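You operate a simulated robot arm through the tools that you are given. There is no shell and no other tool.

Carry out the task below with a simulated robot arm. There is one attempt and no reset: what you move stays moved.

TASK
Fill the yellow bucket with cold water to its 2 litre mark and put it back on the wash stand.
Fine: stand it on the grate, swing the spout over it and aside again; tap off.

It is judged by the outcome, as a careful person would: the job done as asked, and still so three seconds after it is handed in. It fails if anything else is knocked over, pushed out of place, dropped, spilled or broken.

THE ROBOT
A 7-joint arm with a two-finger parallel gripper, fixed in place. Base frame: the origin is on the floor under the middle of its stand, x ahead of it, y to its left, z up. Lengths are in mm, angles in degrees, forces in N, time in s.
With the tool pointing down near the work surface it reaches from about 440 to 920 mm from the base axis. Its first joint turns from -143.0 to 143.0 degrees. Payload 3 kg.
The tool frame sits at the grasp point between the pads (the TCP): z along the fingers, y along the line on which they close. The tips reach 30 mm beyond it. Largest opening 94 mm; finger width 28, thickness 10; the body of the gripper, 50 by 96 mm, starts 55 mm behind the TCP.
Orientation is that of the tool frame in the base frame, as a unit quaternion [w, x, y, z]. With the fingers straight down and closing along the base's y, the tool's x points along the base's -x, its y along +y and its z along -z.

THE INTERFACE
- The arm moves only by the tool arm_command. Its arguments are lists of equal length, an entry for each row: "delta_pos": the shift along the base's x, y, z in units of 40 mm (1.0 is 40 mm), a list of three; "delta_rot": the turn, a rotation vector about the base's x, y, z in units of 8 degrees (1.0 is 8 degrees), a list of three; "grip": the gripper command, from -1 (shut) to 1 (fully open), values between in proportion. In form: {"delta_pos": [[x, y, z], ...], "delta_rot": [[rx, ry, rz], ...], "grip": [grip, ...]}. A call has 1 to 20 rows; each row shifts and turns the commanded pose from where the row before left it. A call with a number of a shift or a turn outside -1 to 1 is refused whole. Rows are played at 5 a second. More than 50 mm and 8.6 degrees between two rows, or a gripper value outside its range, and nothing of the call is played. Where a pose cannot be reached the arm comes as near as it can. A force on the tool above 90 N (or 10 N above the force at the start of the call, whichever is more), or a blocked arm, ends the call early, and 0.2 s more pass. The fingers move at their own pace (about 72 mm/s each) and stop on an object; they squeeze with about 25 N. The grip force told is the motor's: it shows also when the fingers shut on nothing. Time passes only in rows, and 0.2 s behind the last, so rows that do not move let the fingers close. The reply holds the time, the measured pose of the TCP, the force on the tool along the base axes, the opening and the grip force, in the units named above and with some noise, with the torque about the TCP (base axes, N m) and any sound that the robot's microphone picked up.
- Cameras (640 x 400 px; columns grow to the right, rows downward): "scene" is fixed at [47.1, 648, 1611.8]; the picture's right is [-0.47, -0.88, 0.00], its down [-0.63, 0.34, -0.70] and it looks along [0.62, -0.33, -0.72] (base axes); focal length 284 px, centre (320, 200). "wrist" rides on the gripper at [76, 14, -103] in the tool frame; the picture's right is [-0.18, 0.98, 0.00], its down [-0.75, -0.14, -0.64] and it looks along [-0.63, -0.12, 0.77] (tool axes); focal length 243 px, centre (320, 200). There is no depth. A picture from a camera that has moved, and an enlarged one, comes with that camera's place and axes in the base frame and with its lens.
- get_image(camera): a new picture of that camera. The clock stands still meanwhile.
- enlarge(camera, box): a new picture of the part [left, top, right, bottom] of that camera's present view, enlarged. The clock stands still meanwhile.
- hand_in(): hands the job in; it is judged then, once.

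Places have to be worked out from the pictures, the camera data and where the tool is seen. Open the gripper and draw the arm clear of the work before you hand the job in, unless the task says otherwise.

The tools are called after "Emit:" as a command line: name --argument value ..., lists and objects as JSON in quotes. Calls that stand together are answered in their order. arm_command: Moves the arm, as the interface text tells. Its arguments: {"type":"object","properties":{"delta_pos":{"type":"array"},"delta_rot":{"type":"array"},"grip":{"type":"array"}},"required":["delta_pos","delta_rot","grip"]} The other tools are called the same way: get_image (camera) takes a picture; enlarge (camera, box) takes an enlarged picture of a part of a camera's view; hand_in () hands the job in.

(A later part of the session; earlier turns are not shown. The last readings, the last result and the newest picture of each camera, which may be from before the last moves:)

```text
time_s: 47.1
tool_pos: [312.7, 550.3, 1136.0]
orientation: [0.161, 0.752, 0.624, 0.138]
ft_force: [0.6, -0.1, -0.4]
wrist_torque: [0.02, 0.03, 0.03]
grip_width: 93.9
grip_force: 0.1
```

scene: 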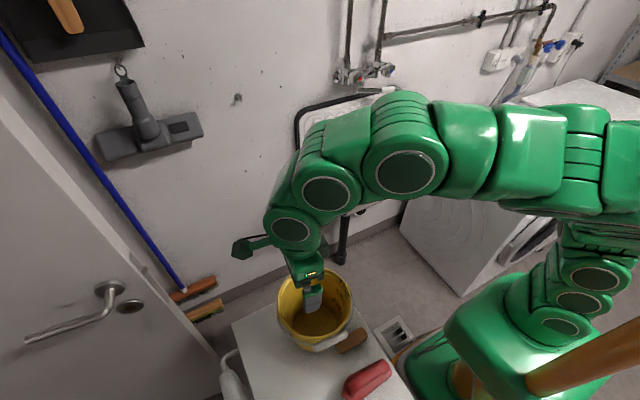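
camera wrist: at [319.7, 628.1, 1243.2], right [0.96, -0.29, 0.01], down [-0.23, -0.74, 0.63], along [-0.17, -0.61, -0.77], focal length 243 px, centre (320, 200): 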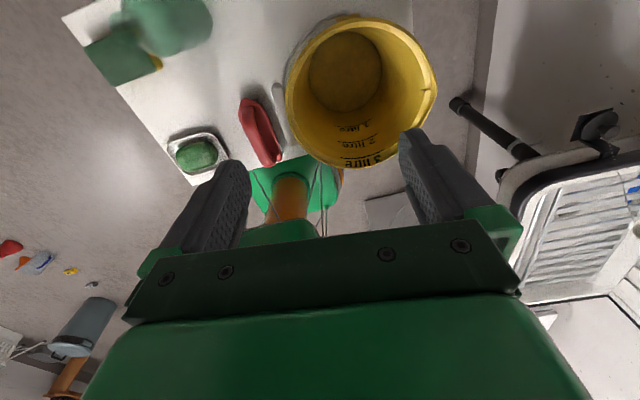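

Tilt of 24.5° reached. I move to the start of the scoop line, outside and above the bail grip.

Emit:
arm_command --delta_pos '[[-0.49, -0.1, -0.1], [-0.49, -0.1, -0.1], [-0.49, -0.1, -0.2], [-0.49, -0.1, -0.3], [-0.49, -0.1, -0.4], [-0.49, -0.1, -0.4], [0, 0, 0]]' --delta_rot '[[0, 0, 0], [0, 0, 0], [0, 0, 0], [0, 0, 0], [0, 0, 0], [0, 0, 0], [0, 0, 0]]' --grip '[1, 1, 1, 1, 1, 1, 1]'

Emit:
get_image --camera "wrist"

Emit:
get_image --camera "scene"

```text
time_s: 48.4
tool_pos: [299.6, 514.8, 1048.8]
orientation: [0.1, 0.823, 0.558, 0.043]
ft_force: [-0.5, -0.3, -0.1]
wrist_torque: [0.01, -0.01, -0.02]
grip_width: 93.9
grip_force: 0.1
stopped in row 6: the arm was blocked; the commanded pose is now the measured one
```

```text
taken
camera wrist: at [322.3, 591.2, 1148.5], right [0.83, -0.52, 0.22], down [-0.53, -0.57, 0.63], along [-0.2, -0.63, -0.75], focal length 243 px, centre (320, 200)
```

wrist: 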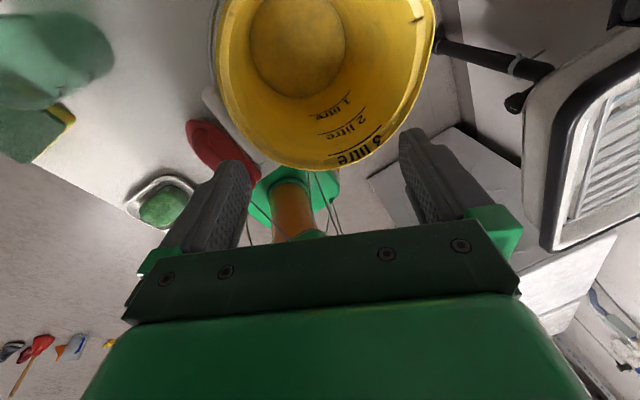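

```text
taken
```

scene: 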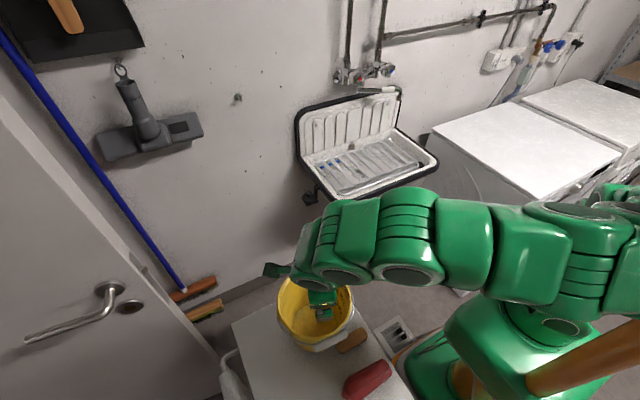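

At x≈300 and y≈515 the arm cannot tilt further. Radius seems to matter, so I'd slide the empty bucket a little outward on the stand first; before that I test in free air whether the tilt is reachable around (260,615).

Emit:
arm_command --delta_pos '[[0, 0.4, 0.4], [0, 0.4, 0.4], [0, 0.5, 0.3], [0, 0.5, 0.3], [0, 0.5, 0.3], [0, 0.3, 0], [0, 0, 0]]' --delta_rot '[[0, 0, 0.31], [0, 0, 0.31], [0, 0, 0.31], [0, 0, 0.31], [0, 0, 0.31], [0, 0, 0], [0, 0, 0]]' --grip '[1, 1, 1, 1, 1, 1, 1]'

```text
time_s: 50.0
tool_pos: [296.3, 617.8, 1119.4]
orientation: [0.096, 0.755, 0.646, 0.057]
ft_force: [0.2, 0.6, -0.2]
wrist_torque: [-0.02, -0.04, 0.02]
grip_width: 94.0
grip_force: 0.1
```

Good. Now add 13° of tilt while moving outward to x≈250.

Emit:
arm_command --delta_pos '[[0, 0, 0], [0, 0, 0], [0, 0, 0], [0, 0, 0], [-0.3, 0, 0], [-0.3, 0, 0], [-0.3, 0, 0], [-0.3, 0, 0], [0, 0, 0]]' --delta_rot '[[-0.067, -0.4, 0], [-0.067, -0.4, 0], [-0.067, -0.4, 0], [-0.067, -0.4, 0], [0, 0, 0], [0, 0, 0], [0, 0, 0], [0, 0, 0], [0, 0, 0]]' --grip '[1, 1, 1, 1, 1, 1, 1, 1, 1]'

Emit:
get_image --camera "wrist"

Emit:
get_image --camera "scene"

```text
time_s: 52.0
tool_pos: [284.6, 617.9, 1119.0]
orientation: [0.182, 0.741, 0.634, 0.128]
ft_force: [0.8, 0.1, 0.5]
wrist_torque: [0.03, -0.01, 0.01]
grip_width: 93.9
grip_force: 0.0
out of reach, approached as far as the arm can: row 6, 7, 8
```

```text
taken
camera wrist: at [266.9, 701.7, 1213.9], right [0.85, -0.31, 0.43], down [-0.52, -0.66, 0.55], along [0.11, -0.69, -0.72], focal length 243 px, centre (320, 200)
```

wrist: 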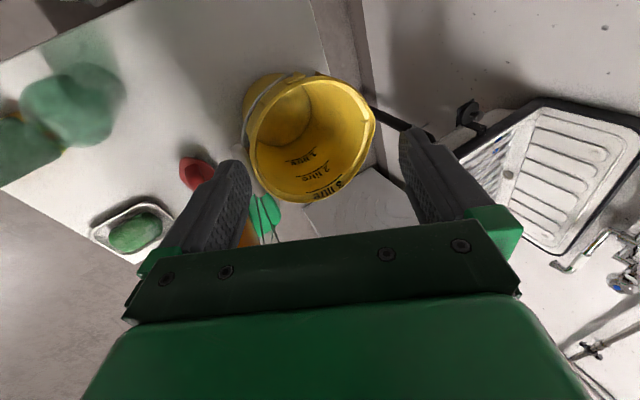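

```text
taken
```

scene: 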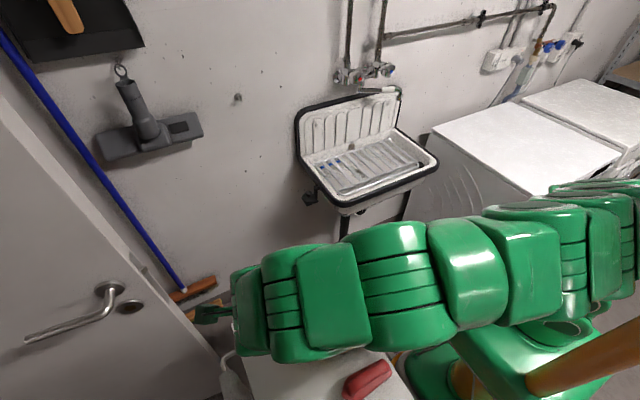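

The sideways tilt near the stand is too limited, so I change the plan: carry the empty bucket to the sink by its rim with an upright tool, and do the bail work at the sink where the arm can tilt forward freely. I set the tool upright and yaw it for a radial grip of the rim at azimuth ≈55° (the free far side).

Emit:
arm_command --delta_pos '[[0.3, 0, 0.2], [0.3, 0, 0.2], [0.3, 0, 0], [0.3, 0, 0], [0.3, 0, 0], [0.3, 0, 0], [0.3, -0.1, 0], [0.2, -0.2, 0], [0.2, -0.2, 0], [0, -0.2, 0], [0, -0.2, 0], [0, 0, 0], [0, 0, 0]]' --delta_rot '[[0.13, 0.79, 0], [0.13, 0.79, 0], [0.13, 0.79, 0], [0.13, 0.79, 0], [0, 0, 1], [0, 0, 1], [0, 0, 1], [0, 0, 1], [0, 0, 1], [0, 0, 1], [0, 0, 1], [0, 0, 1], [0, 0, 0]]' --grip '[1, 1, 1, 1, 1, 1, 1, 1, 1, 1, 1, 1, 1]'

Emit:
get_image --camera "wrist"

Emit:
get_image --camera "scene"

```text
time_s: 54.8
tool_pos: [385.3, 580.0, 1134.2]
orientation: [0.019, 0.297, 0.955, -0.004]
ft_force: [0.8, 0.0, -0.2]
wrist_torque: [0.0, 0.02, 0.02]
grip_width: 94.1
grip_force: 0.1
```

```text
taken
camera wrist: at [327.5, 638.2, 1233.5], right [0.71, 0.7, 0.01], down [0.52, -0.53, 0.67], along [0.48, -0.47, -0.74], focal length 243 px, centre (320, 200)
```

wrist: 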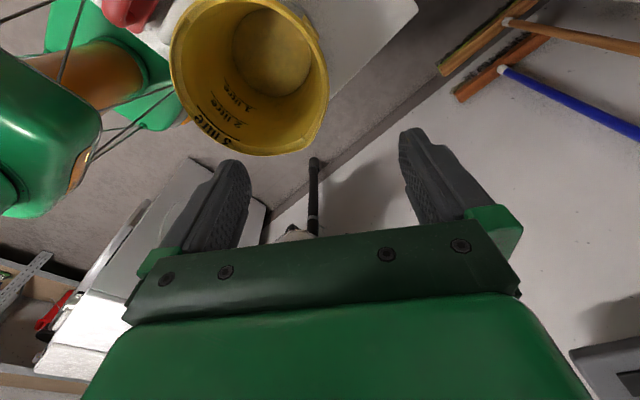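

```text
taken
```

scene: 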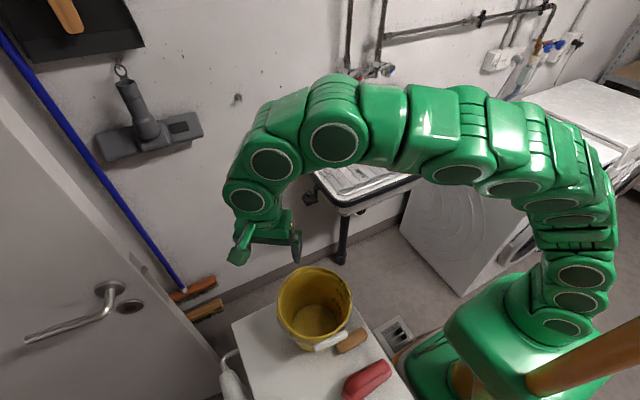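

The tool is upright with closing azimuth ≈55°. I enlarge to recheck the bucket's rim position from this view.

Emit:
enlarge --camera "wrist" --box '[140, 0, 380, 170]'

Emit:
enlarge --camera "scene" --box '[210, 200, 370, 360]'

```text
2.35 times, centred on (260, 85) of wrist
camera zoom: at [327.5, 638.2, 1233.5], right [0.71, 0.7, 0.01], down [0.52, -0.53, 0.67], along [0.48, -0.47, -0.74], focal length 571 px, centre (461, 471)
```

zoom: 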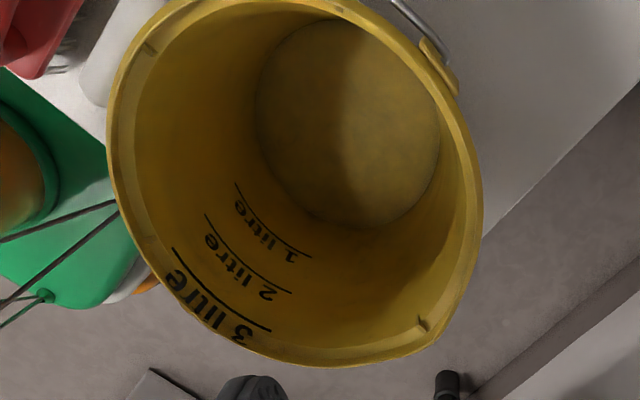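

```text
2.50 times, centred on (290, 280) of scene
camera zoom: at [47.1, 648.0, 1611.8], right [-0.47, -0.88, 0.0], down [-0.63, 0.34, -0.7], along [0.62, -0.33, -0.72], focal length 710 px, centre (395, 0)
```

zoom: 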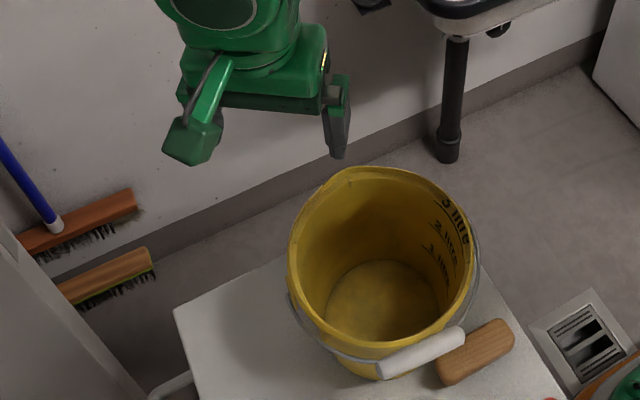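

The rim (outer radius ≈95, centre ≈(338,512)) matches; ear at azimuth ≈81°, lip at ≈-8°, so azimuth 55° is free. I trim the tilt and lower toward the rim in two stages.

Emit:
arm_command --delta_pos '[[0.12, 0.15, 0], [0, 0, -0.8], [0, 0, -0.8], [0, 0, -0.8], [0, 0, -0.8], [0, 0, -0.8], [0, 0, 0]]' --delta_rot '[[0.137, 0.245, 0], [0, 0, 0], [0, 0, 0], [0, 0, 0], [0, 0, 0], [0, 0, 0], [0, 0, 0]]' --grip '[1, 1, 1, 1, 1, 1, 1]'

Emit:
get_image --camera "wrist"

Emit:
enlarge --camera "scene" --box '[230, 220, 390, 360]'

```text
time_s: 56.4
tool_pos: [388.5, 586.6, 973.4]
orientation: [0.0, 0.298, 0.954, -0.002]
ft_force: [0.5, -0.4, -0.3]
wrist_torque: [0.0, 0.0, -0.02]
grip_width: 94.0
grip_force: 0.0
```

```text
taken
camera wrist: at [334.3, 642.5, 1075.7], right [0.71, 0.7, 0.0], down [0.54, -0.54, 0.64], along [0.45, -0.46, -0.77], focal length 243 px, centre (320, 200)
```

wrist: 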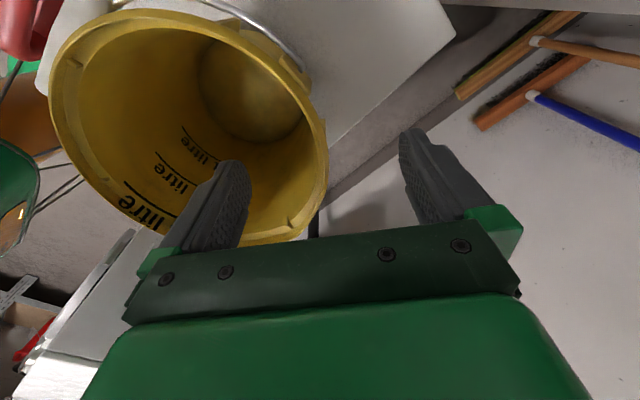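

```text
2.86 times, centred on (310, 290) of scene
camera zoom: at [47.1, 648.0, 1611.8], right [-0.47, -0.88, 0.0], down [-0.63, 0.34, -0.7], along [0.62, -0.33, -0.72], focal length 811 px, centre (349, -57)
```

zoom: 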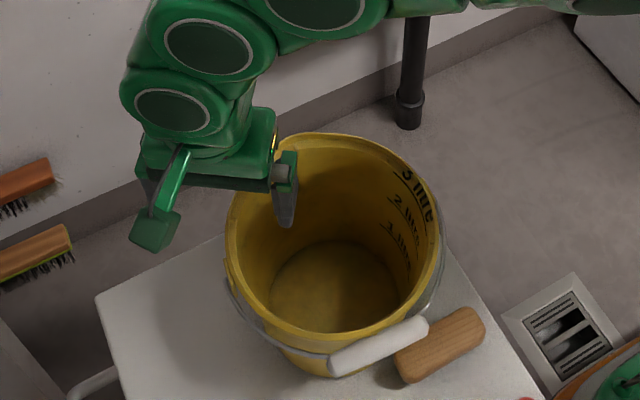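

The two fingers straddle the rim nicely. I lower another 72 mm.

Emit:
arm_command --delta_pos '[[0, 0, -0.6], [0, 0, -0.6], [0, 0, -0.6], [0, 0, 0]]' --delta_rot '[[0, 0, 0], [0, 0, 0], [0, 0, 0], [0, 0, 0]]' --grip '[1, 1, 1, 1]'

Emit:
get_image --camera "wrist"

Emit:
enlarge --camera "scene" --box '[230, 220, 390, 360]'

```text
time_s: 57.4
tool_pos: [389.3, 588.8, 903.5]
orientation: [-0.001, 0.298, 0.954, -0.002]
ft_force: [-0.4, -0.5, -0.4]
wrist_torque: [-0.02, 0.0, 0.0]
grip_width: 94.1
grip_force: 0.1
```

```text
taken
camera wrist: at [334.3, 645.0, 1005.5], right [0.71, 0.7, 0.0], down [0.54, -0.54, 0.64], along [0.45, -0.46, -0.77], focal length 243 px, centre (320, 200)
```

wrist: 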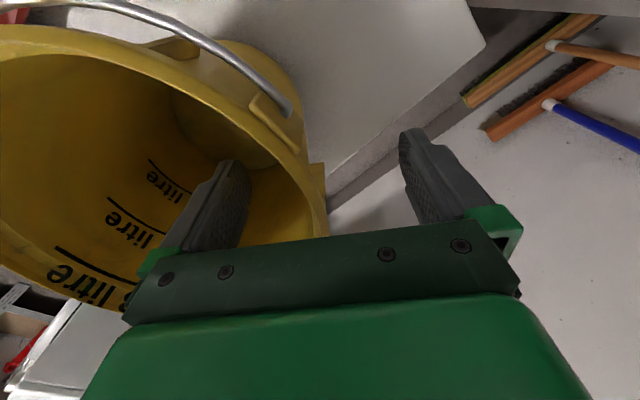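

```text
2.86 times, centred on (310, 290) of scene
camera zoom: at [47.1, 648.0, 1611.8], right [-0.47, -0.88, 0.0], down [-0.63, 0.34, -0.7], along [0.62, -0.33, -0.72], focal length 811 px, centre (349, -57)
```

zoom: 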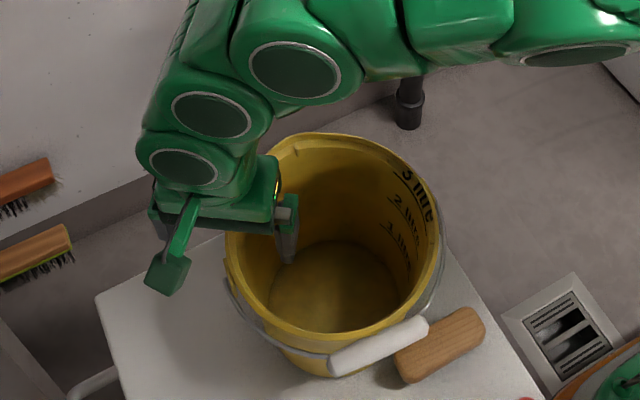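

Straddling the rim with 40 mm depth, no contact. I close the gripper on the wall.

Emit:
arm_command --delta_pos '[[0, 0, 0], [0, 0, 0], [0, 0, 0], [0, 0, 0], [0, 0, 0], [0, 0, 0]]' --delta_rot '[[0, 0, 0], [0, 0, 0], [0, 0, 0], [0, 0, 0], [0, 0, 0], [0, 0, 0]]' --grip '[-1, -1, -1, -1, -1, -1]'

Emit:
get_image --camera "wrist"

Emit:
enlarge --camera "scene" --box '[230, 220, 390, 360]'

```text
time_s: 58.8
tool_pos: [388.4, 589.9, 904.7]
orientation: [0.0, 0.298, 0.955, -0.002]
ft_force: [3.2, -0.1, 11.4]
wrist_torque: [-0.81, 1.08, 0.25]
grip_width: 13.7
grip_force: 25.0
```

```text
taken
camera wrist: at [334.5, 645.0, 1006.2], right [0.71, 0.7, 0.0], down [0.54, -0.54, 0.64], along [0.45, -0.46, -0.77], focal length 243 px, centre (320, 200)
```

wrist: 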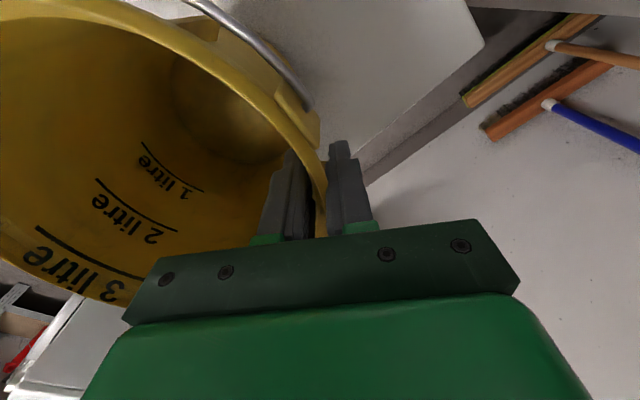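

```text
2.86 times, centred on (310, 290) of scene
camera zoom: at [47.1, 648.0, 1611.8], right [-0.47, -0.88, 0.0], down [-0.63, 0.34, -0.7], along [0.62, -0.33, -0.72], focal length 811 px, centre (349, -57)
```

zoom: 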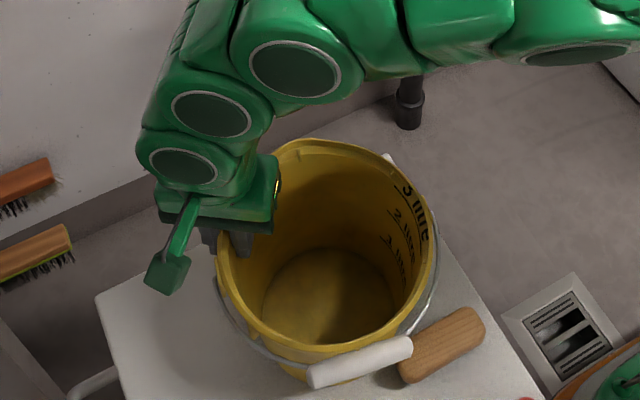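

Gripped: opening 13.7 mm at 25 N; the bucket leaned slightly to align with the pads. I lift gently by 20 mm and check.

Emit:
arm_command --delta_pos '[[0, 0, 0.1], [0, 0, 0.1], [0, 0, 0.15], [0, 0, 0.15], [0, 0, 0]]' --delta_rot '[[0, 0, 0], [0, 0, 0], [0, 0, 0], [0, 0, 0], [0, 0, 0]]' --grip '[-1, -1, -1, -1, -1]'

Emit:
get_image --camera "wrist"

Emit:
enlarge --camera "scene" --box '[230, 220, 390, 360]'

```text
time_s: 60.0
tool_pos: [390.0, 588.6, 922.6]
orientation: [-0.001, 0.299, 0.954, -0.002]
ft_force: [0.4, 0.2, -2.0]
wrist_torque: [0.14, -0.19, 0.03]
grip_width: 8.2
grip_force: 24.9
```

```text
taken
camera wrist: at [335.6, 643.9, 1025.0], right [0.71, 0.7, 0.0], down [0.54, -0.54, 0.64], along [0.45, -0.46, -0.77], focal length 243 px, centre (320, 200)
```

wrist: 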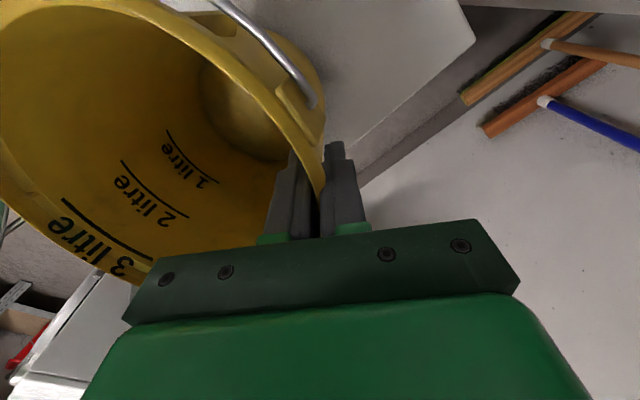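

```text
2.86 times, centred on (310, 290) of scene
camera zoom: at [47.1, 648.0, 1611.8], right [-0.47, -0.88, 0.0], down [-0.63, 0.34, -0.7], along [0.62, -0.33, -0.72], focal length 811 px, centre (349, -57)
```

zoom: 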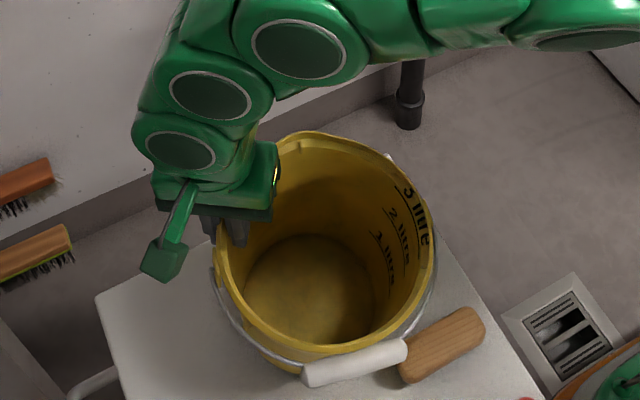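

Weight shows as about -2 N, so the bucket is coming up. I lift another 40 mm and check the hang.

Emit:
arm_command --delta_pos '[[0, 0, 0.2], [0, 0, 0.2], [0, 0, 0.3], [0, 0, 0.3], [0, 0, 0]]' --delta_rot '[[0, 0, 0], [0, 0, 0], [0, 0, 0], [0, 0, 0], [0, 0, 0]]' --grip '[-1, -1, -1, -1, -1]'

Emit:
get_image --camera "scene"

```text
time_s: 61.2
tool_pos: [389.3, 588.9, 963.8]
orientation: [0.0, 0.299, 0.954, -0.001]
ft_force: [-0.2, 0.1, -1.4]
wrist_torque: [0.09, -0.18, 0.0]
grip_width: 8.5
grip_force: 25.0
```

```text
taken
```

scene: 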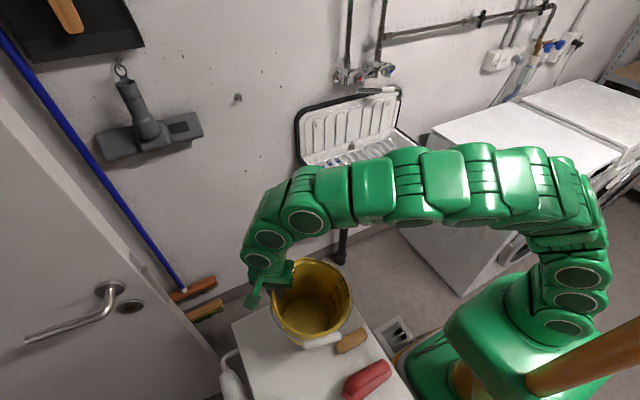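

The bucket hangs freely (about 0.2 kg). I lift it to z≈1130.

Emit:
arm_command --delta_pos '[[0, 0, 0.4], [0, 0, 0.6], [0, 0, 0.7], [0, 0, 0.8], [0, 0, 0.8], [0, 0, 0.6], [0, 0, 0.3], [0, 0, 0]]' --delta_rot '[[0, 0, 0], [0, 0, 0], [0, 0, 0], [0, 0, 0], [0, 0, 0], [0, 0, 0], [0, 0, 0], [0, 0, 0]]' --grip '[-1, -1, -1, -1, -1, -1, -1, -1]'

Emit:
get_image --camera "scene"

Emit:
get_image --camera "wrist"

```text
time_s: 63.0
tool_pos: [389.5, 587.3, 1132.1]
orientation: [0.0, 0.298, 0.955, -0.002]
ft_force: [-0.4, 0.4, -1.7]
wrist_torque: [0.11, -0.15, 0.01]
grip_width: 8.8
grip_force: 24.9
```

```text
taken
```

scene: 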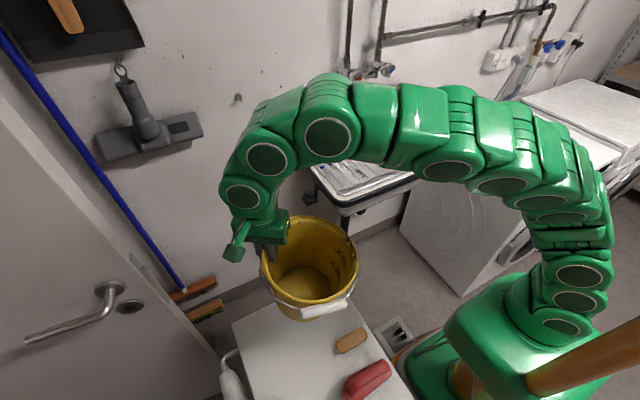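

```text
taken
camera wrist: at [335.2, 642.8, 1233.6], right [0.71, 0.7, 0.0], down [0.54, -0.54, 0.64], along [0.45, -0.46, -0.77], focal length 243 px, centre (320, 200)
```

wrist: 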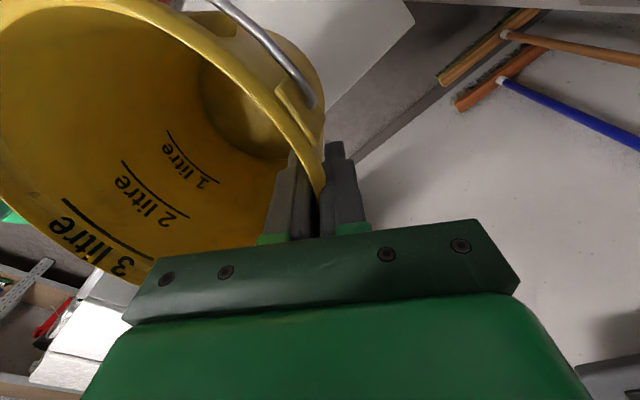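

The bucket is held firmly and hangs level enough. I carry it toward the sink with slow yaw, first half.

Emit:
arm_command --delta_pos '[[0.2, -0.25, 0.05], [0.3, -0.4, 0.05], [0.37, -0.5, 0], [0.37, -0.5, 0], [0.37, -0.5, 0], [0.37, -0.5, 0], [0.37, -0.5, 0], [0.37, -0.5, 0], [0.37, -0.5, 0], [0.37, -0.5, 0], [0.3, -0.4, 0], [0.2, -0.3, 0], [0, 0, 0]]' --delta_rot '[[0, 0, 0.25], [0, 0, 0.25], [0, 0, 0.25], [0, 0, 0.25], [0, 0, 0.25], [0, 0, 0.25], [0, 0, 0.25], [0, 0, 0.25], [0, 0, 0.25], [0, 0, 0.25], [0, 0, 0.25], [0, 0, 0.25], [0, 0, 0]]' --grip '[-1, -1, -1, -1, -1, -1, -1, -1, -1, -1, -1, -1, -1]'

Emit:
get_image --camera "scene"

```text
time_s: 65.8
tool_pos: [547.1, 373.3, 1134.0]
orientation: [0.0, 0.093, 0.996, -0.002]
ft_force: [0.4, -0.5, -1.6]
wrist_torque: [0.16, -0.08, -0.01]
grip_width: 8.4
grip_force: 25.4
```

```text
taken
```

scene: 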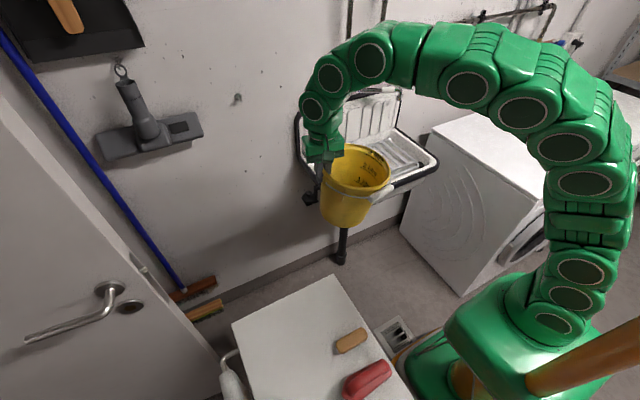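

Carrying well. I bring it over the grate, lowering slightly so the rim stays below the spout pipe.

Emit:
arm_command --delta_pos '[[0.2, -0.3, -0.09], [0.35, -0.45, -0.09], [0.4, -0.5, -0.09], [0.4, -0.5, -0.09], [0.4, -0.5, -0.09], [0.4, -0.5, -0.09], [0.4, -0.5, -0.09], [0.4, -0.5, -0.09], [0.4, -0.5, -0.09], [0.4, -0.5, -0.09], [0.35, -0.45, -0.09], [0.25, -0.35, -0.09], [0, 0, 0]]' --delta_rot '[[0, 0, 0.25], [0, 0, 0.25], [0, 0, 0.25], [0, 0, 0.25], [0, 0, 0.25], [0, 0, 0.25], [0, 0, 0.25], [0, 0, 0.25], [0, 0, 0.25], [0, 0, 0.25], [0, 0, 0.25], [0, 0, 0.25], [0, 0, 0]]' --grip '[-1, -1, -1, -1, -1, -1, -1, -1, -1, -1, -1, -1, -1]'

Emit:
get_image --camera "scene"

Emit:
get_image --camera "wrist"

```text
time_s: 68.6
tool_pos: [721.0, 153.6, 1093.0]
orientation: [0.0, -0.115, 0.993, -0.001]
ft_force: [-0.2, -0.3, -1.9]
wrist_torque: [0.21, -0.02, -0.01]
grip_width: 8.4
grip_force: 24.9
```

```text
taken
```

scene: 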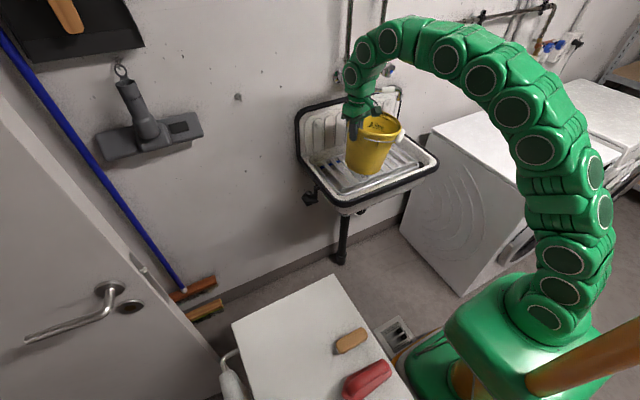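

```text
taken
camera wrist: at [644.6, 149.8, 1194.6], right [-0.05, 1.0, 0.0], down [0.77, 0.04, 0.64], along [0.64, 0.03, -0.77], focal length 243 px, centre (320, 200)
```

wrist: 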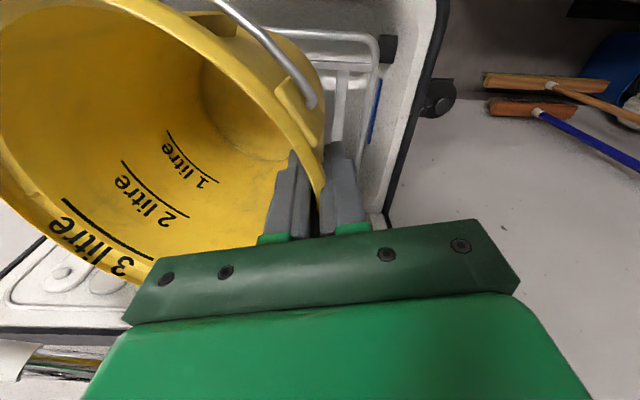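

The bucket centre is now about (741,66). The grate top triangulates to z≈877 and spans x 676–873, y -165–224. I shift by (+18,-38) and lower part way.

Emit:
arm_command --delta_pos '[[0.15, -0.3, 0], [0.16, -0.35, 0], [0.15, -0.3, 0], [0, 0, -0.3], [0, 0, -0.4], [0, 0, -0.3], [0, 0, 0]]' --delta_rot '[[0, 0, 0], [0, 0, 0], [0, 0, 0], [0, 0, 0], [0, 0, 0], [0, 0, 0], [0, 0, 0]]' --grip '[-1, -1, -1, -1, -1, -1, -1]'

Emit:
enlarge --camera "scene" --box '[290, 60, 450, 210]'

Emit:
get_image --camera "wrist"

```text
time_s: 70.2
tool_pos: [740.6, 113.4, 1053.2]
orientation: [-0.001, -0.116, 0.993, -0.002]
ft_force: [0.4, -0.3, -2.0]
wrist_torque: [0.19, 0.01, -0.04]
grip_width: 8.4
grip_force: 25.4
```

```text
2.67 times, centred on (370, 135) of scene
camera zoom: at [47.1, 648.0, 1611.8], right [-0.47, -0.88, 0.0], down [-0.63, 0.34, -0.7], along [0.62, -0.33, -0.72], focal length 757 px, centre (187, 373)
```

zoom: 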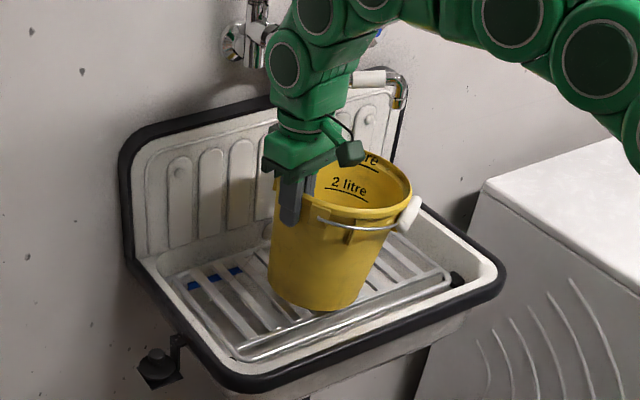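

```text
taken
camera wrist: at [663.7, 110.1, 1155.0], right [-0.05, 1.0, 0.0], down [0.77, 0.04, 0.64], along [0.64, 0.03, -0.77], focal length 243 px, centre (320, 200)
```

wrist: 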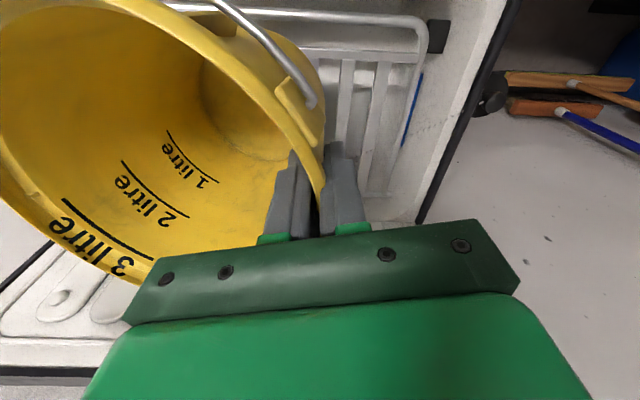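

Over the grate, with the "2 litre" mark facing the scene camera. I lower in small steps, watching the force for touchdown.

Emit:
arm_command --delta_pos '[[0, 0, -0.12], [0, 0, -0.12], [0, 0, -0.12], [0, 0, 0]]' --delta_rot '[[0, 0, 0], [0, 0, 0], [0, 0, 0], [0, 0, 0]]' --grip '[-1, -1, -1, -1]'

Emit:
enlarge --camera "scene" --box '[290, 60, 450, 210]'

```text
time_s: 71.2
tool_pos: [741.9, 114.4, 1038.9]
orientation: [0.0, -0.116, 0.993, -0.002]
ft_force: [0.6, 2.5, 7.8]
wrist_torque: [-0.79, -0.15, 0.17]
grip_width: 9.3
grip_force: 25.1
```

```text
2.67 times, centred on (370, 135) of scene
camera zoom: at [47.1, 648.0, 1611.8], right [-0.47, -0.88, 0.0], down [-0.63, 0.34, -0.7], along [0.62, -0.33, -0.72], focal length 757 px, centre (187, 373)
```

zoom: 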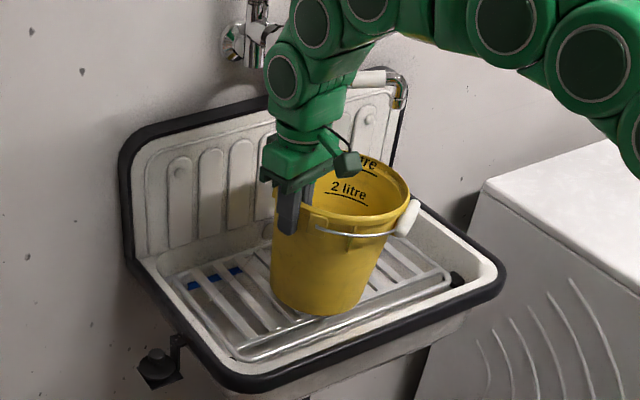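

Touchdown (about 10 N up). I release gently and let it settle.

Emit:
arm_command --delta_pos '[[0, 0, 0], [0, 0, 0], [0, 0, 0], [0, 0, 0], [0, 0, 0], [0, 0, 0]]' --delta_rot '[[0, 0, 0], [0, 0, 0], [0, 0, 0], [0, 0, 0], [0, 0, 0], [0, 0, 0]]' --grip '[-0.7, -0.5, -0.2, 0.2, 0.6, 0.9]'

Emit:
enlarge --camera "scene" --box '[290, 60, 450, 210]'

Emit:
get_image --camera "wrist"

```text
time_s: 72.6
tool_pos: [741.9, 114.0, 1037.5]
orientation: [0.0, -0.116, 0.993, -0.002]
ft_force: [-0.2, 0.3, 0.8]
wrist_torque: [0.03, 0.01, -0.01]
grip_width: 89.2
grip_force: 0.0
```

```text
2.67 times, centred on (370, 135) of scene
camera zoom: at [47.1, 648.0, 1611.8], right [-0.47, -0.88, 0.0], down [-0.63, 0.34, -0.7], along [0.62, -0.33, -0.72], focal length 757 px, centre (187, 373)
```

zoom: 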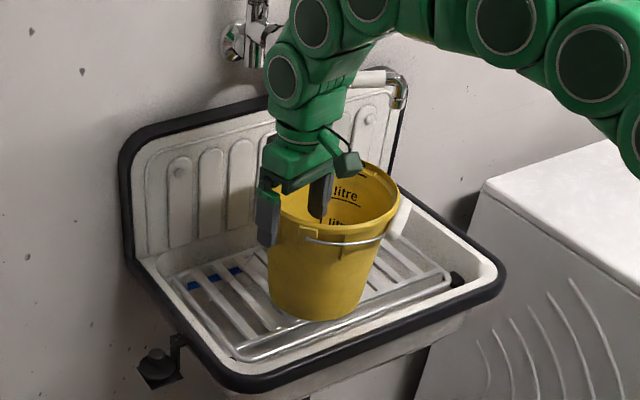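

```text
taken
camera wrist: at [664.3, 110.9, 1140.6], right [-0.05, 1.0, 0.0], down [0.77, 0.04, 0.64], along [0.64, 0.03, -0.77], focal length 243 px, centre (320, 200)
```

wrist: 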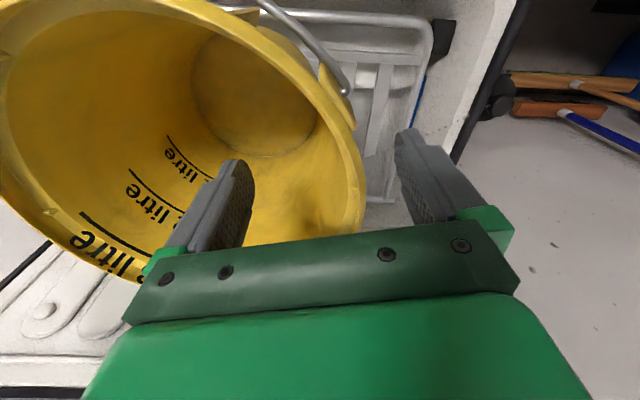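

The bucket stands upright on the grate. I raise the gripper clear of the rim and draw back toward the base.

Emit:
arm_command --delta_pos '[[0, 0, 0.5], [0, 0, 0.7], [0, 0, 0.7], [-0.5, 0, 0.3], [-0.8, 0, 0.3], [-0.8, 0, 0.2], [-0.8, 0, 0], [-0.8, 0, 0], [-0.5, 0, 0], [0, 0, 0]]' --delta_rot '[[0, 0, 0], [0, 0, 0], [0, 0, 0], [0, 0, 0], [0, 0, 0], [0, 0, 0], [0, 0, 0], [0, 0, 0], [0, 0, 0], [0, 0, 0]]' --grip '[1, 1, 1, 1, 1, 1, 1, 1, 1, 1]'

Emit:
enlarge --camera "scene" --box '[290, 50, 450, 210]'

Emit:
get_image --camera "wrist"

```text
time_s: 74.8
tool_pos: [569.5, 113.4, 1145.9]
orientation: [0.0, -0.115, 0.993, -0.001]
ft_force: [0.1, -0.1, -0.6]
wrist_torque: [0.0, 0.01, -0.04]
grip_width: 94.0
grip_force: 0.1
```

```text
2.50 times, centred on (370, 130) of scene
camera zoom: at [47.1, 648.0, 1611.8], right [-0.47, -0.88, 0.0], down [-0.63, 0.34, -0.7], along [0.62, -0.33, -0.72], focal length 710 px, centre (195, 375)
```

zoom: 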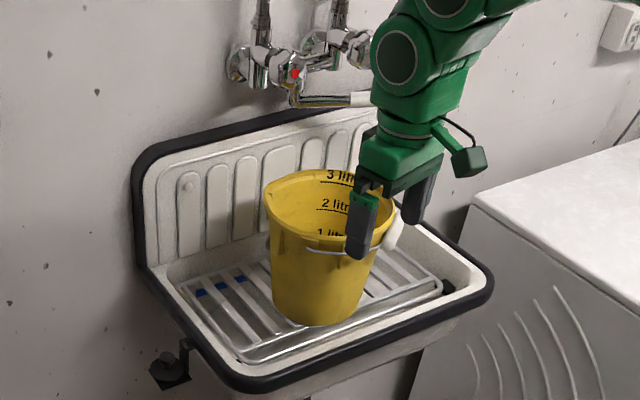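

```text
taken
camera wrist: at [492.4, 109.8, 1247.9], right [-0.05, 1.0, 0.0], down [0.77, 0.04, 0.64], along [0.64, 0.03, -0.77], focal length 243 px, centre (320, 200)
```

wrist: 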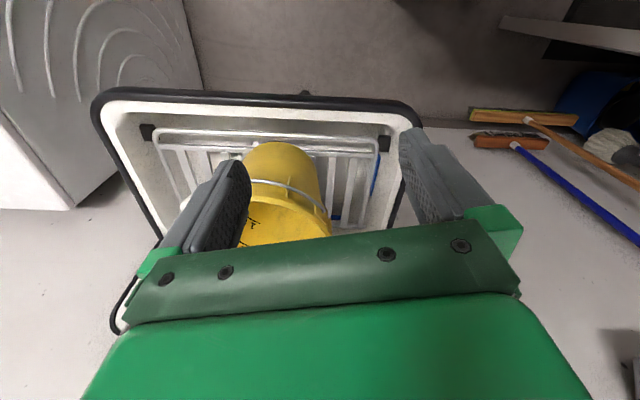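

Bucket stands well on the grate. I go to the home pose for an unobstructed view of tap and bucket.

Emit:
arm_command --delta_pos '[[-0.65, 0.28, 0.77], [-0.65, 0.28, 0.77], [-0.65, 0.28, 0.77], [-0.65, 0.28, 0.77], [-0.65, 0.28, 0.77], [-0.65, 0.28, 0.7], [0, 0, 0]]' --delta_rot '[[0, 0, -0.275], [0, 0, -0.275], [0, 0, -0.275], [0, 0, -0.275], [0, 0, -0.275], [0, 0, -0.275], [0, 0, 0]]' --grip '[1, 1, 1, 1, 1, 1, 1]'

Emit:
enlarge --camera "scene" --box '[290, 50, 450, 210]'

Emit:
enlarge --camera "scene" --box '[320, 50, 440, 125]'

Emit:
enlarge --camera "scene" --box '[330, 100, 430, 190]'

```text
time_s: 76.4
tool_pos: [419.4, 179.5, 1321.1]
orientation: [-0.008, 0.002, 1.0, -0.001]
ft_force: [0.3, 1.1, -0.9]
wrist_torque: [0.01, -0.01, 0.0]
grip_width: 94.1
grip_force: 0.0
```

```text
2.50 times, centred on (370, 130) of scene
camera zoom: at [47.1, 648.0, 1611.8], right [-0.47, -0.88, 0.0], down [-0.63, 0.34, -0.7], along [0.62, -0.33, -0.72], focal length 710 px, centre (195, 375)
```

zoom: 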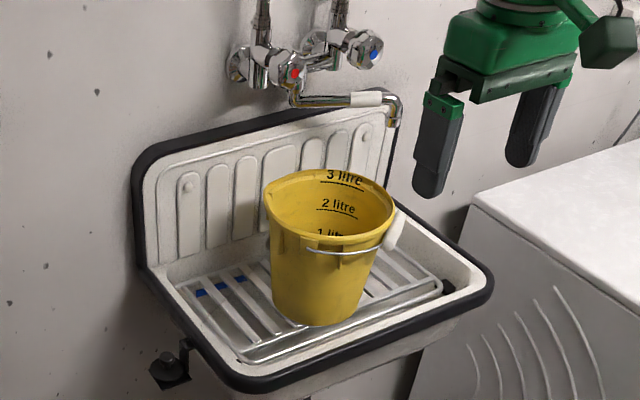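

```text
5.33 times, centred on (380, 88) of scene
camera zoom: at [47.1, 648.0, 1611.8], right [-0.47, -0.88, 0.0], down [-0.63, 0.34, -0.7], along [0.62, -0.33, -0.72], focal length 1515 px, centre (0, 800)
```

zoom: 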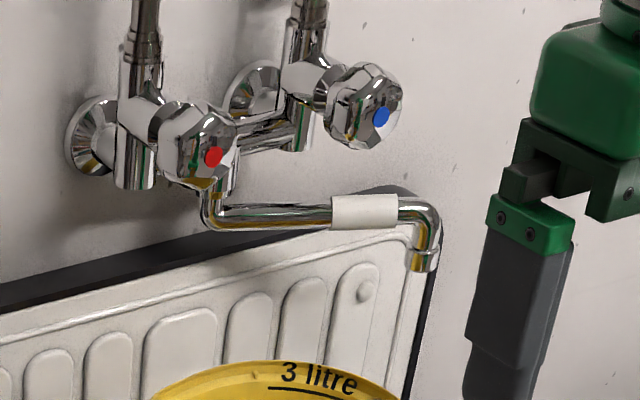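

```text
4.44 times, centred on (380, 145) of scene
camera zoom: at [47.1, 648.0, 1611.8], right [-0.47, -0.88, 0.0], down [-0.63, 0.34, -0.7], along [0.62, -0.33, -0.72], focal length 1262 px, centre (53, 444)
```

zoom: 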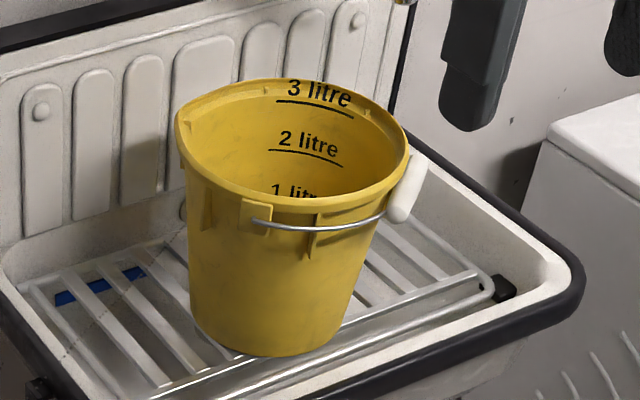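

The scene camera sees the 2‑litre mark clearly. Bucket centre ≈(758,38), rim z≈1032. Next I pitch the tool forward (about 38° below horizontal, fingers closing along y) and go toward the spout's outlet at (822,-111).

Emit:
arm_command --delta_pos '[[0.5, -0.75, -0.15], [0.57, -0.8, -0.2], [0.57, -0.8, -0.2], [0.57, -0.8, -0.2], [0.57, -0.8, -0.2], [0.57, -0.8, -0.2], [0.57, -0.8, -0.2], [0.57, -0.8, -0.2], [0, 0, 0]]' --delta_rot '[[0, -0.81, 0], [0, -0.81, 0], [0, -0.81, 0], [0, -0.81, 0], [0, -0.81, 0], [0, -0.81, 0], [0, -0.81, 0], [0, -0.81, 0], [0, 0, 0]]' --grip '[1, 1, 1, 1, 1, 1, 1, 1, 1]'

Emit:
get_image --camera "wrist"

Emit:
get_image --camera "scene"

```text
time_s: 78.4
tool_pos: [595.7, -73.5, 1265.0]
orientation: [0.438, -0.001, 0.899, -0.002]
ft_force: [-0.4, 0.9, 0.1]
wrist_torque: [-0.02, -0.01, 0.01]
grip_width: 94.0
grip_force: 0.0
```

```text
taken
camera wrist: at [467.6, -58.8, 1268.5], right [0.12, 0.98, 0.14], down [-0.04, -0.14, 0.99], along [0.99, -0.12, 0.02], focal length 243 px, centre (320, 200)
```

wrist: 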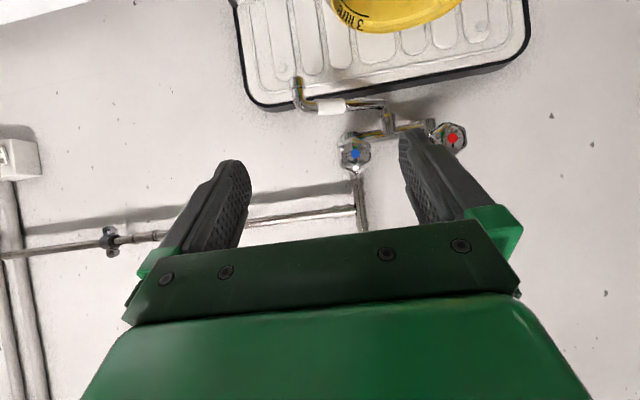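

```text
taken
```

scene: 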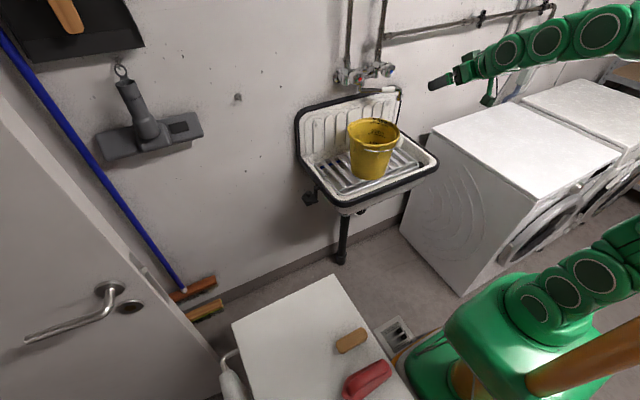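

Pose reached exactly; the wrist camera (upside down) sees spout and knobs. I enlarge to refine their positions.

Emit:
enlarge --camera "wrist" --box '[270, 50, 480, 190]'

Emit:
enlarge --camera "wrist" --box '[280, 70, 400, 180]'

```text
2.86 times, centred on (375, 120) of wrist
camera zoom: at [467.6, -58.8, 1268.5], right [0.12, 0.98, 0.14], down [-0.04, -0.14, 0.99], along [0.99, -0.12, 0.02], focal length 693 px, centre (163, 429)
```

zoom: 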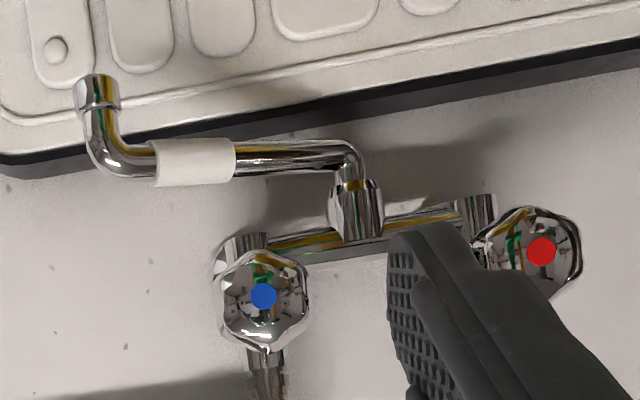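

```text
3.64 times, centred on (340, 125) of wrist
camera zoom: at [467.6, -58.8, 1268.5], right [0.12, 0.98, 0.14], down [-0.04, -0.14, 0.99], along [0.99, -0.12, 0.02], focal length 882 px, centre (247, 473)
```

zoom: 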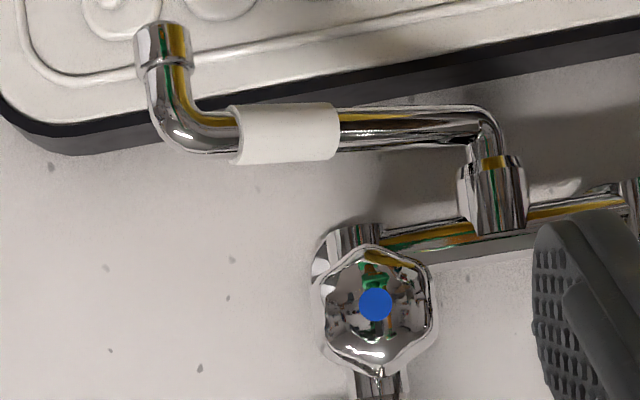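

Refined: outlet end ≈(819,-108,1100), pipe axis z≈1134, pivot ≈(900,26), cold knob face ≈(816,-40,1220), ~48 mm wide. I move to the approach point 110 mm back along the tool axis.

Emit:
arm_command --delta_pos '[[0.68, -0.17, -0.45], [0.68, -0.17, -0.45], [0.68, -0.17, -0.46], [0.68, -0.17, -0.46], [0.68, -0.17, -0.46], [0, 0, 0]]' --delta_rot '[[0, 0, 0], [0, 0, 0], [0, 0, 0], [0, 0, 0], [0, 0, 0], [0, 0, 0]]' --grip '[1, 1, 1, 1, 1, 1]'

Emit:
get_image --camera "wrist"

Emit:
enlarge --camera "scene" --box '[310, 40, 470, 170]'

```text
time_s: 79.8
tool_pos: [729.5, -105.0, 1175.4]
orientation: [0.437, -0.001, 0.899, -0.001]
ft_force: [0.8, 0.5, 0.4]
wrist_torque: [0.0, -0.03, 0.0]
grip_width: 94.0
grip_force: 0.1
```

```text
taken
camera wrist: at [602.5, -90.5, 1179.2], right [0.12, 0.98, 0.14], down [-0.04, -0.14, 0.99], along [0.99, -0.12, 0.02], focal length 243 px, centre (320, 200)
```

wrist: 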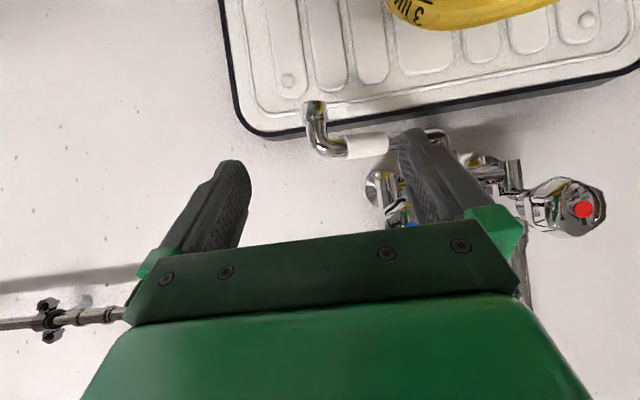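

```text
3.08 times, centred on (390, 105) of scene
camera zoom: at [47.1, 648.0, 1611.8], right [-0.47, -0.88, 0.0], down [-0.63, 0.34, -0.7], along [0.62, -0.33, -0.72], focal length 874 px, centre (105, 492)
```

zoom: 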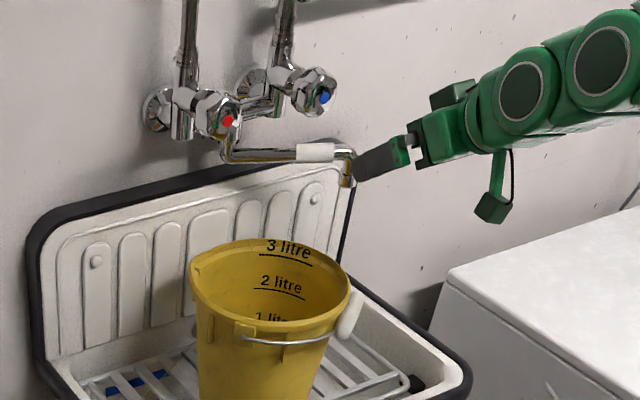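

The outlet's position is confirmed. I advance along the tool axis so the fingers straddle the outlet.

Emit:
arm_command --delta_pos '[[0.56, -0.02, -0.43], [0.56, -0.02, -0.43], [0.56, -0.02, -0.43], [0.5, -0.02, -0.4], [0, 0, 0]]' --delta_rot '[[0, 0, 0], [0, 0, 0], [0, 0, 0], [0, 0, 0], [0, 0, 0]]' --grip '[1, 1, 1, 1, 1]'

Emit:
get_image --camera "wrist"

Emit:
enlarge --camera "scene" --box '[330, 50, 450, 150]'

```text
time_s: 81.0
tool_pos: [817.4, -109.6, 1107.6]
orientation: [0.437, 0.0, 0.9, -0.001]
ft_force: [-1.5, 0.4, 0.8]
wrist_torque: [0.0, 0.03, 0.01]
grip_width: 93.9
grip_force: 0.3
```

```text
taken
camera wrist: at [691.1, -95.6, 1109.7], right [0.12, 0.98, 0.14], down [-0.04, -0.14, 0.99], along [0.99, -0.12, 0.02], focal length 243 px, centre (320, 200)
```

wrist: 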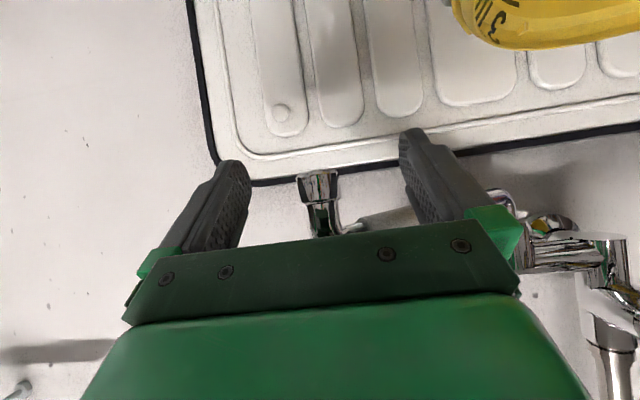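

```text
4.00 times, centred on (390, 100) of scene
camera zoom: at [47.1, 648.0, 1611.8], right [-0.47, -0.88, 0.0], down [-0.63, 0.34, -0.7], along [0.62, -0.33, -0.72], focal length 1136 px, centre (40, 600)
```

zoom: 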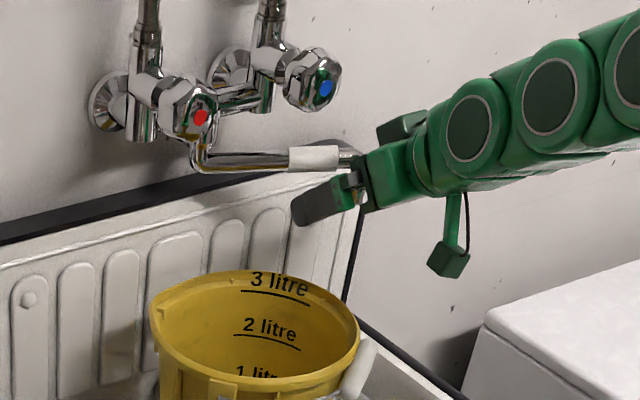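

The outlet sits centred between the fingers. I close on it.

Emit:
arm_command --delta_pos '[[0, 0, 0], [0, 0, 0], [0, 0, 0], [0, 0, 0], [0, 0, 0]]' --delta_rot '[[0, 0, 0], [0, 0, 0], [0, 0, 0], [0, 0, 0], [0, 0, 0]]' --grip '[-0.2, -0.5, -0.7, -1, -1]'

Emit:
get_image --camera "wrist"

Emit:
enlarge --camera "scene" --box '[330, 50, 450, 150]'

```text
time_s: 82.2
tool_pos: [818.5, -110.5, 1107.2]
orientation: [0.438, 0.001, 0.899, -0.003]
ft_force: [-0.6, -1.5, 7.8]
wrist_torque: [-0.51, -0.2, -0.09]
grip_width: 23.7
grip_force: 44.9
```

```text
taken
camera wrist: at [691.0, -95.6, 1110.2], right [0.12, 0.98, 0.14], down [-0.04, -0.14, 0.99], along [0.99, -0.12, 0.02], focal length 243 px, centre (320, 200)
```

wrist: 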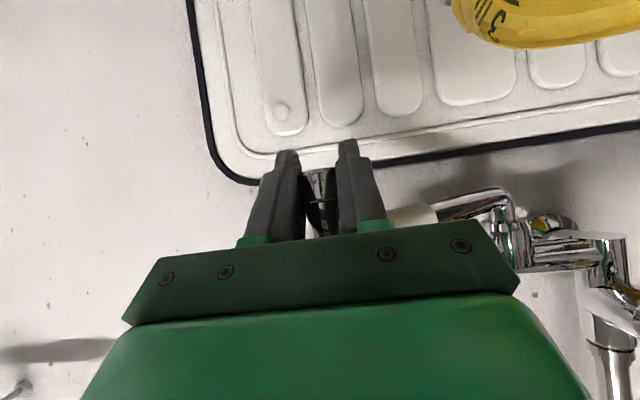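

```text
4.00 times, centred on (390, 100) of scene
camera zoom: at [47.1, 648.0, 1611.8], right [-0.47, -0.88, 0.0], down [-0.63, 0.34, -0.7], along [0.62, -0.33, -0.72], focal length 1136 px, centre (40, 600)
```

zoom: 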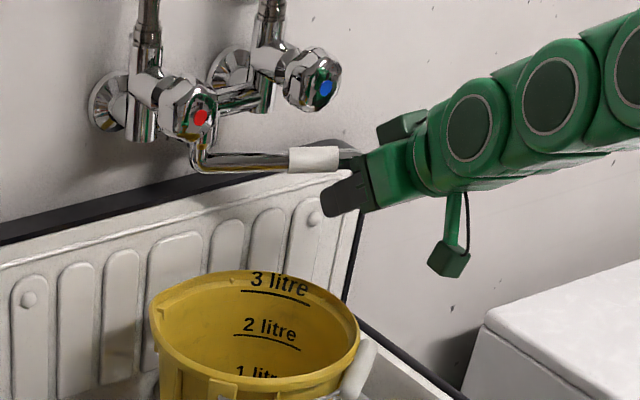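

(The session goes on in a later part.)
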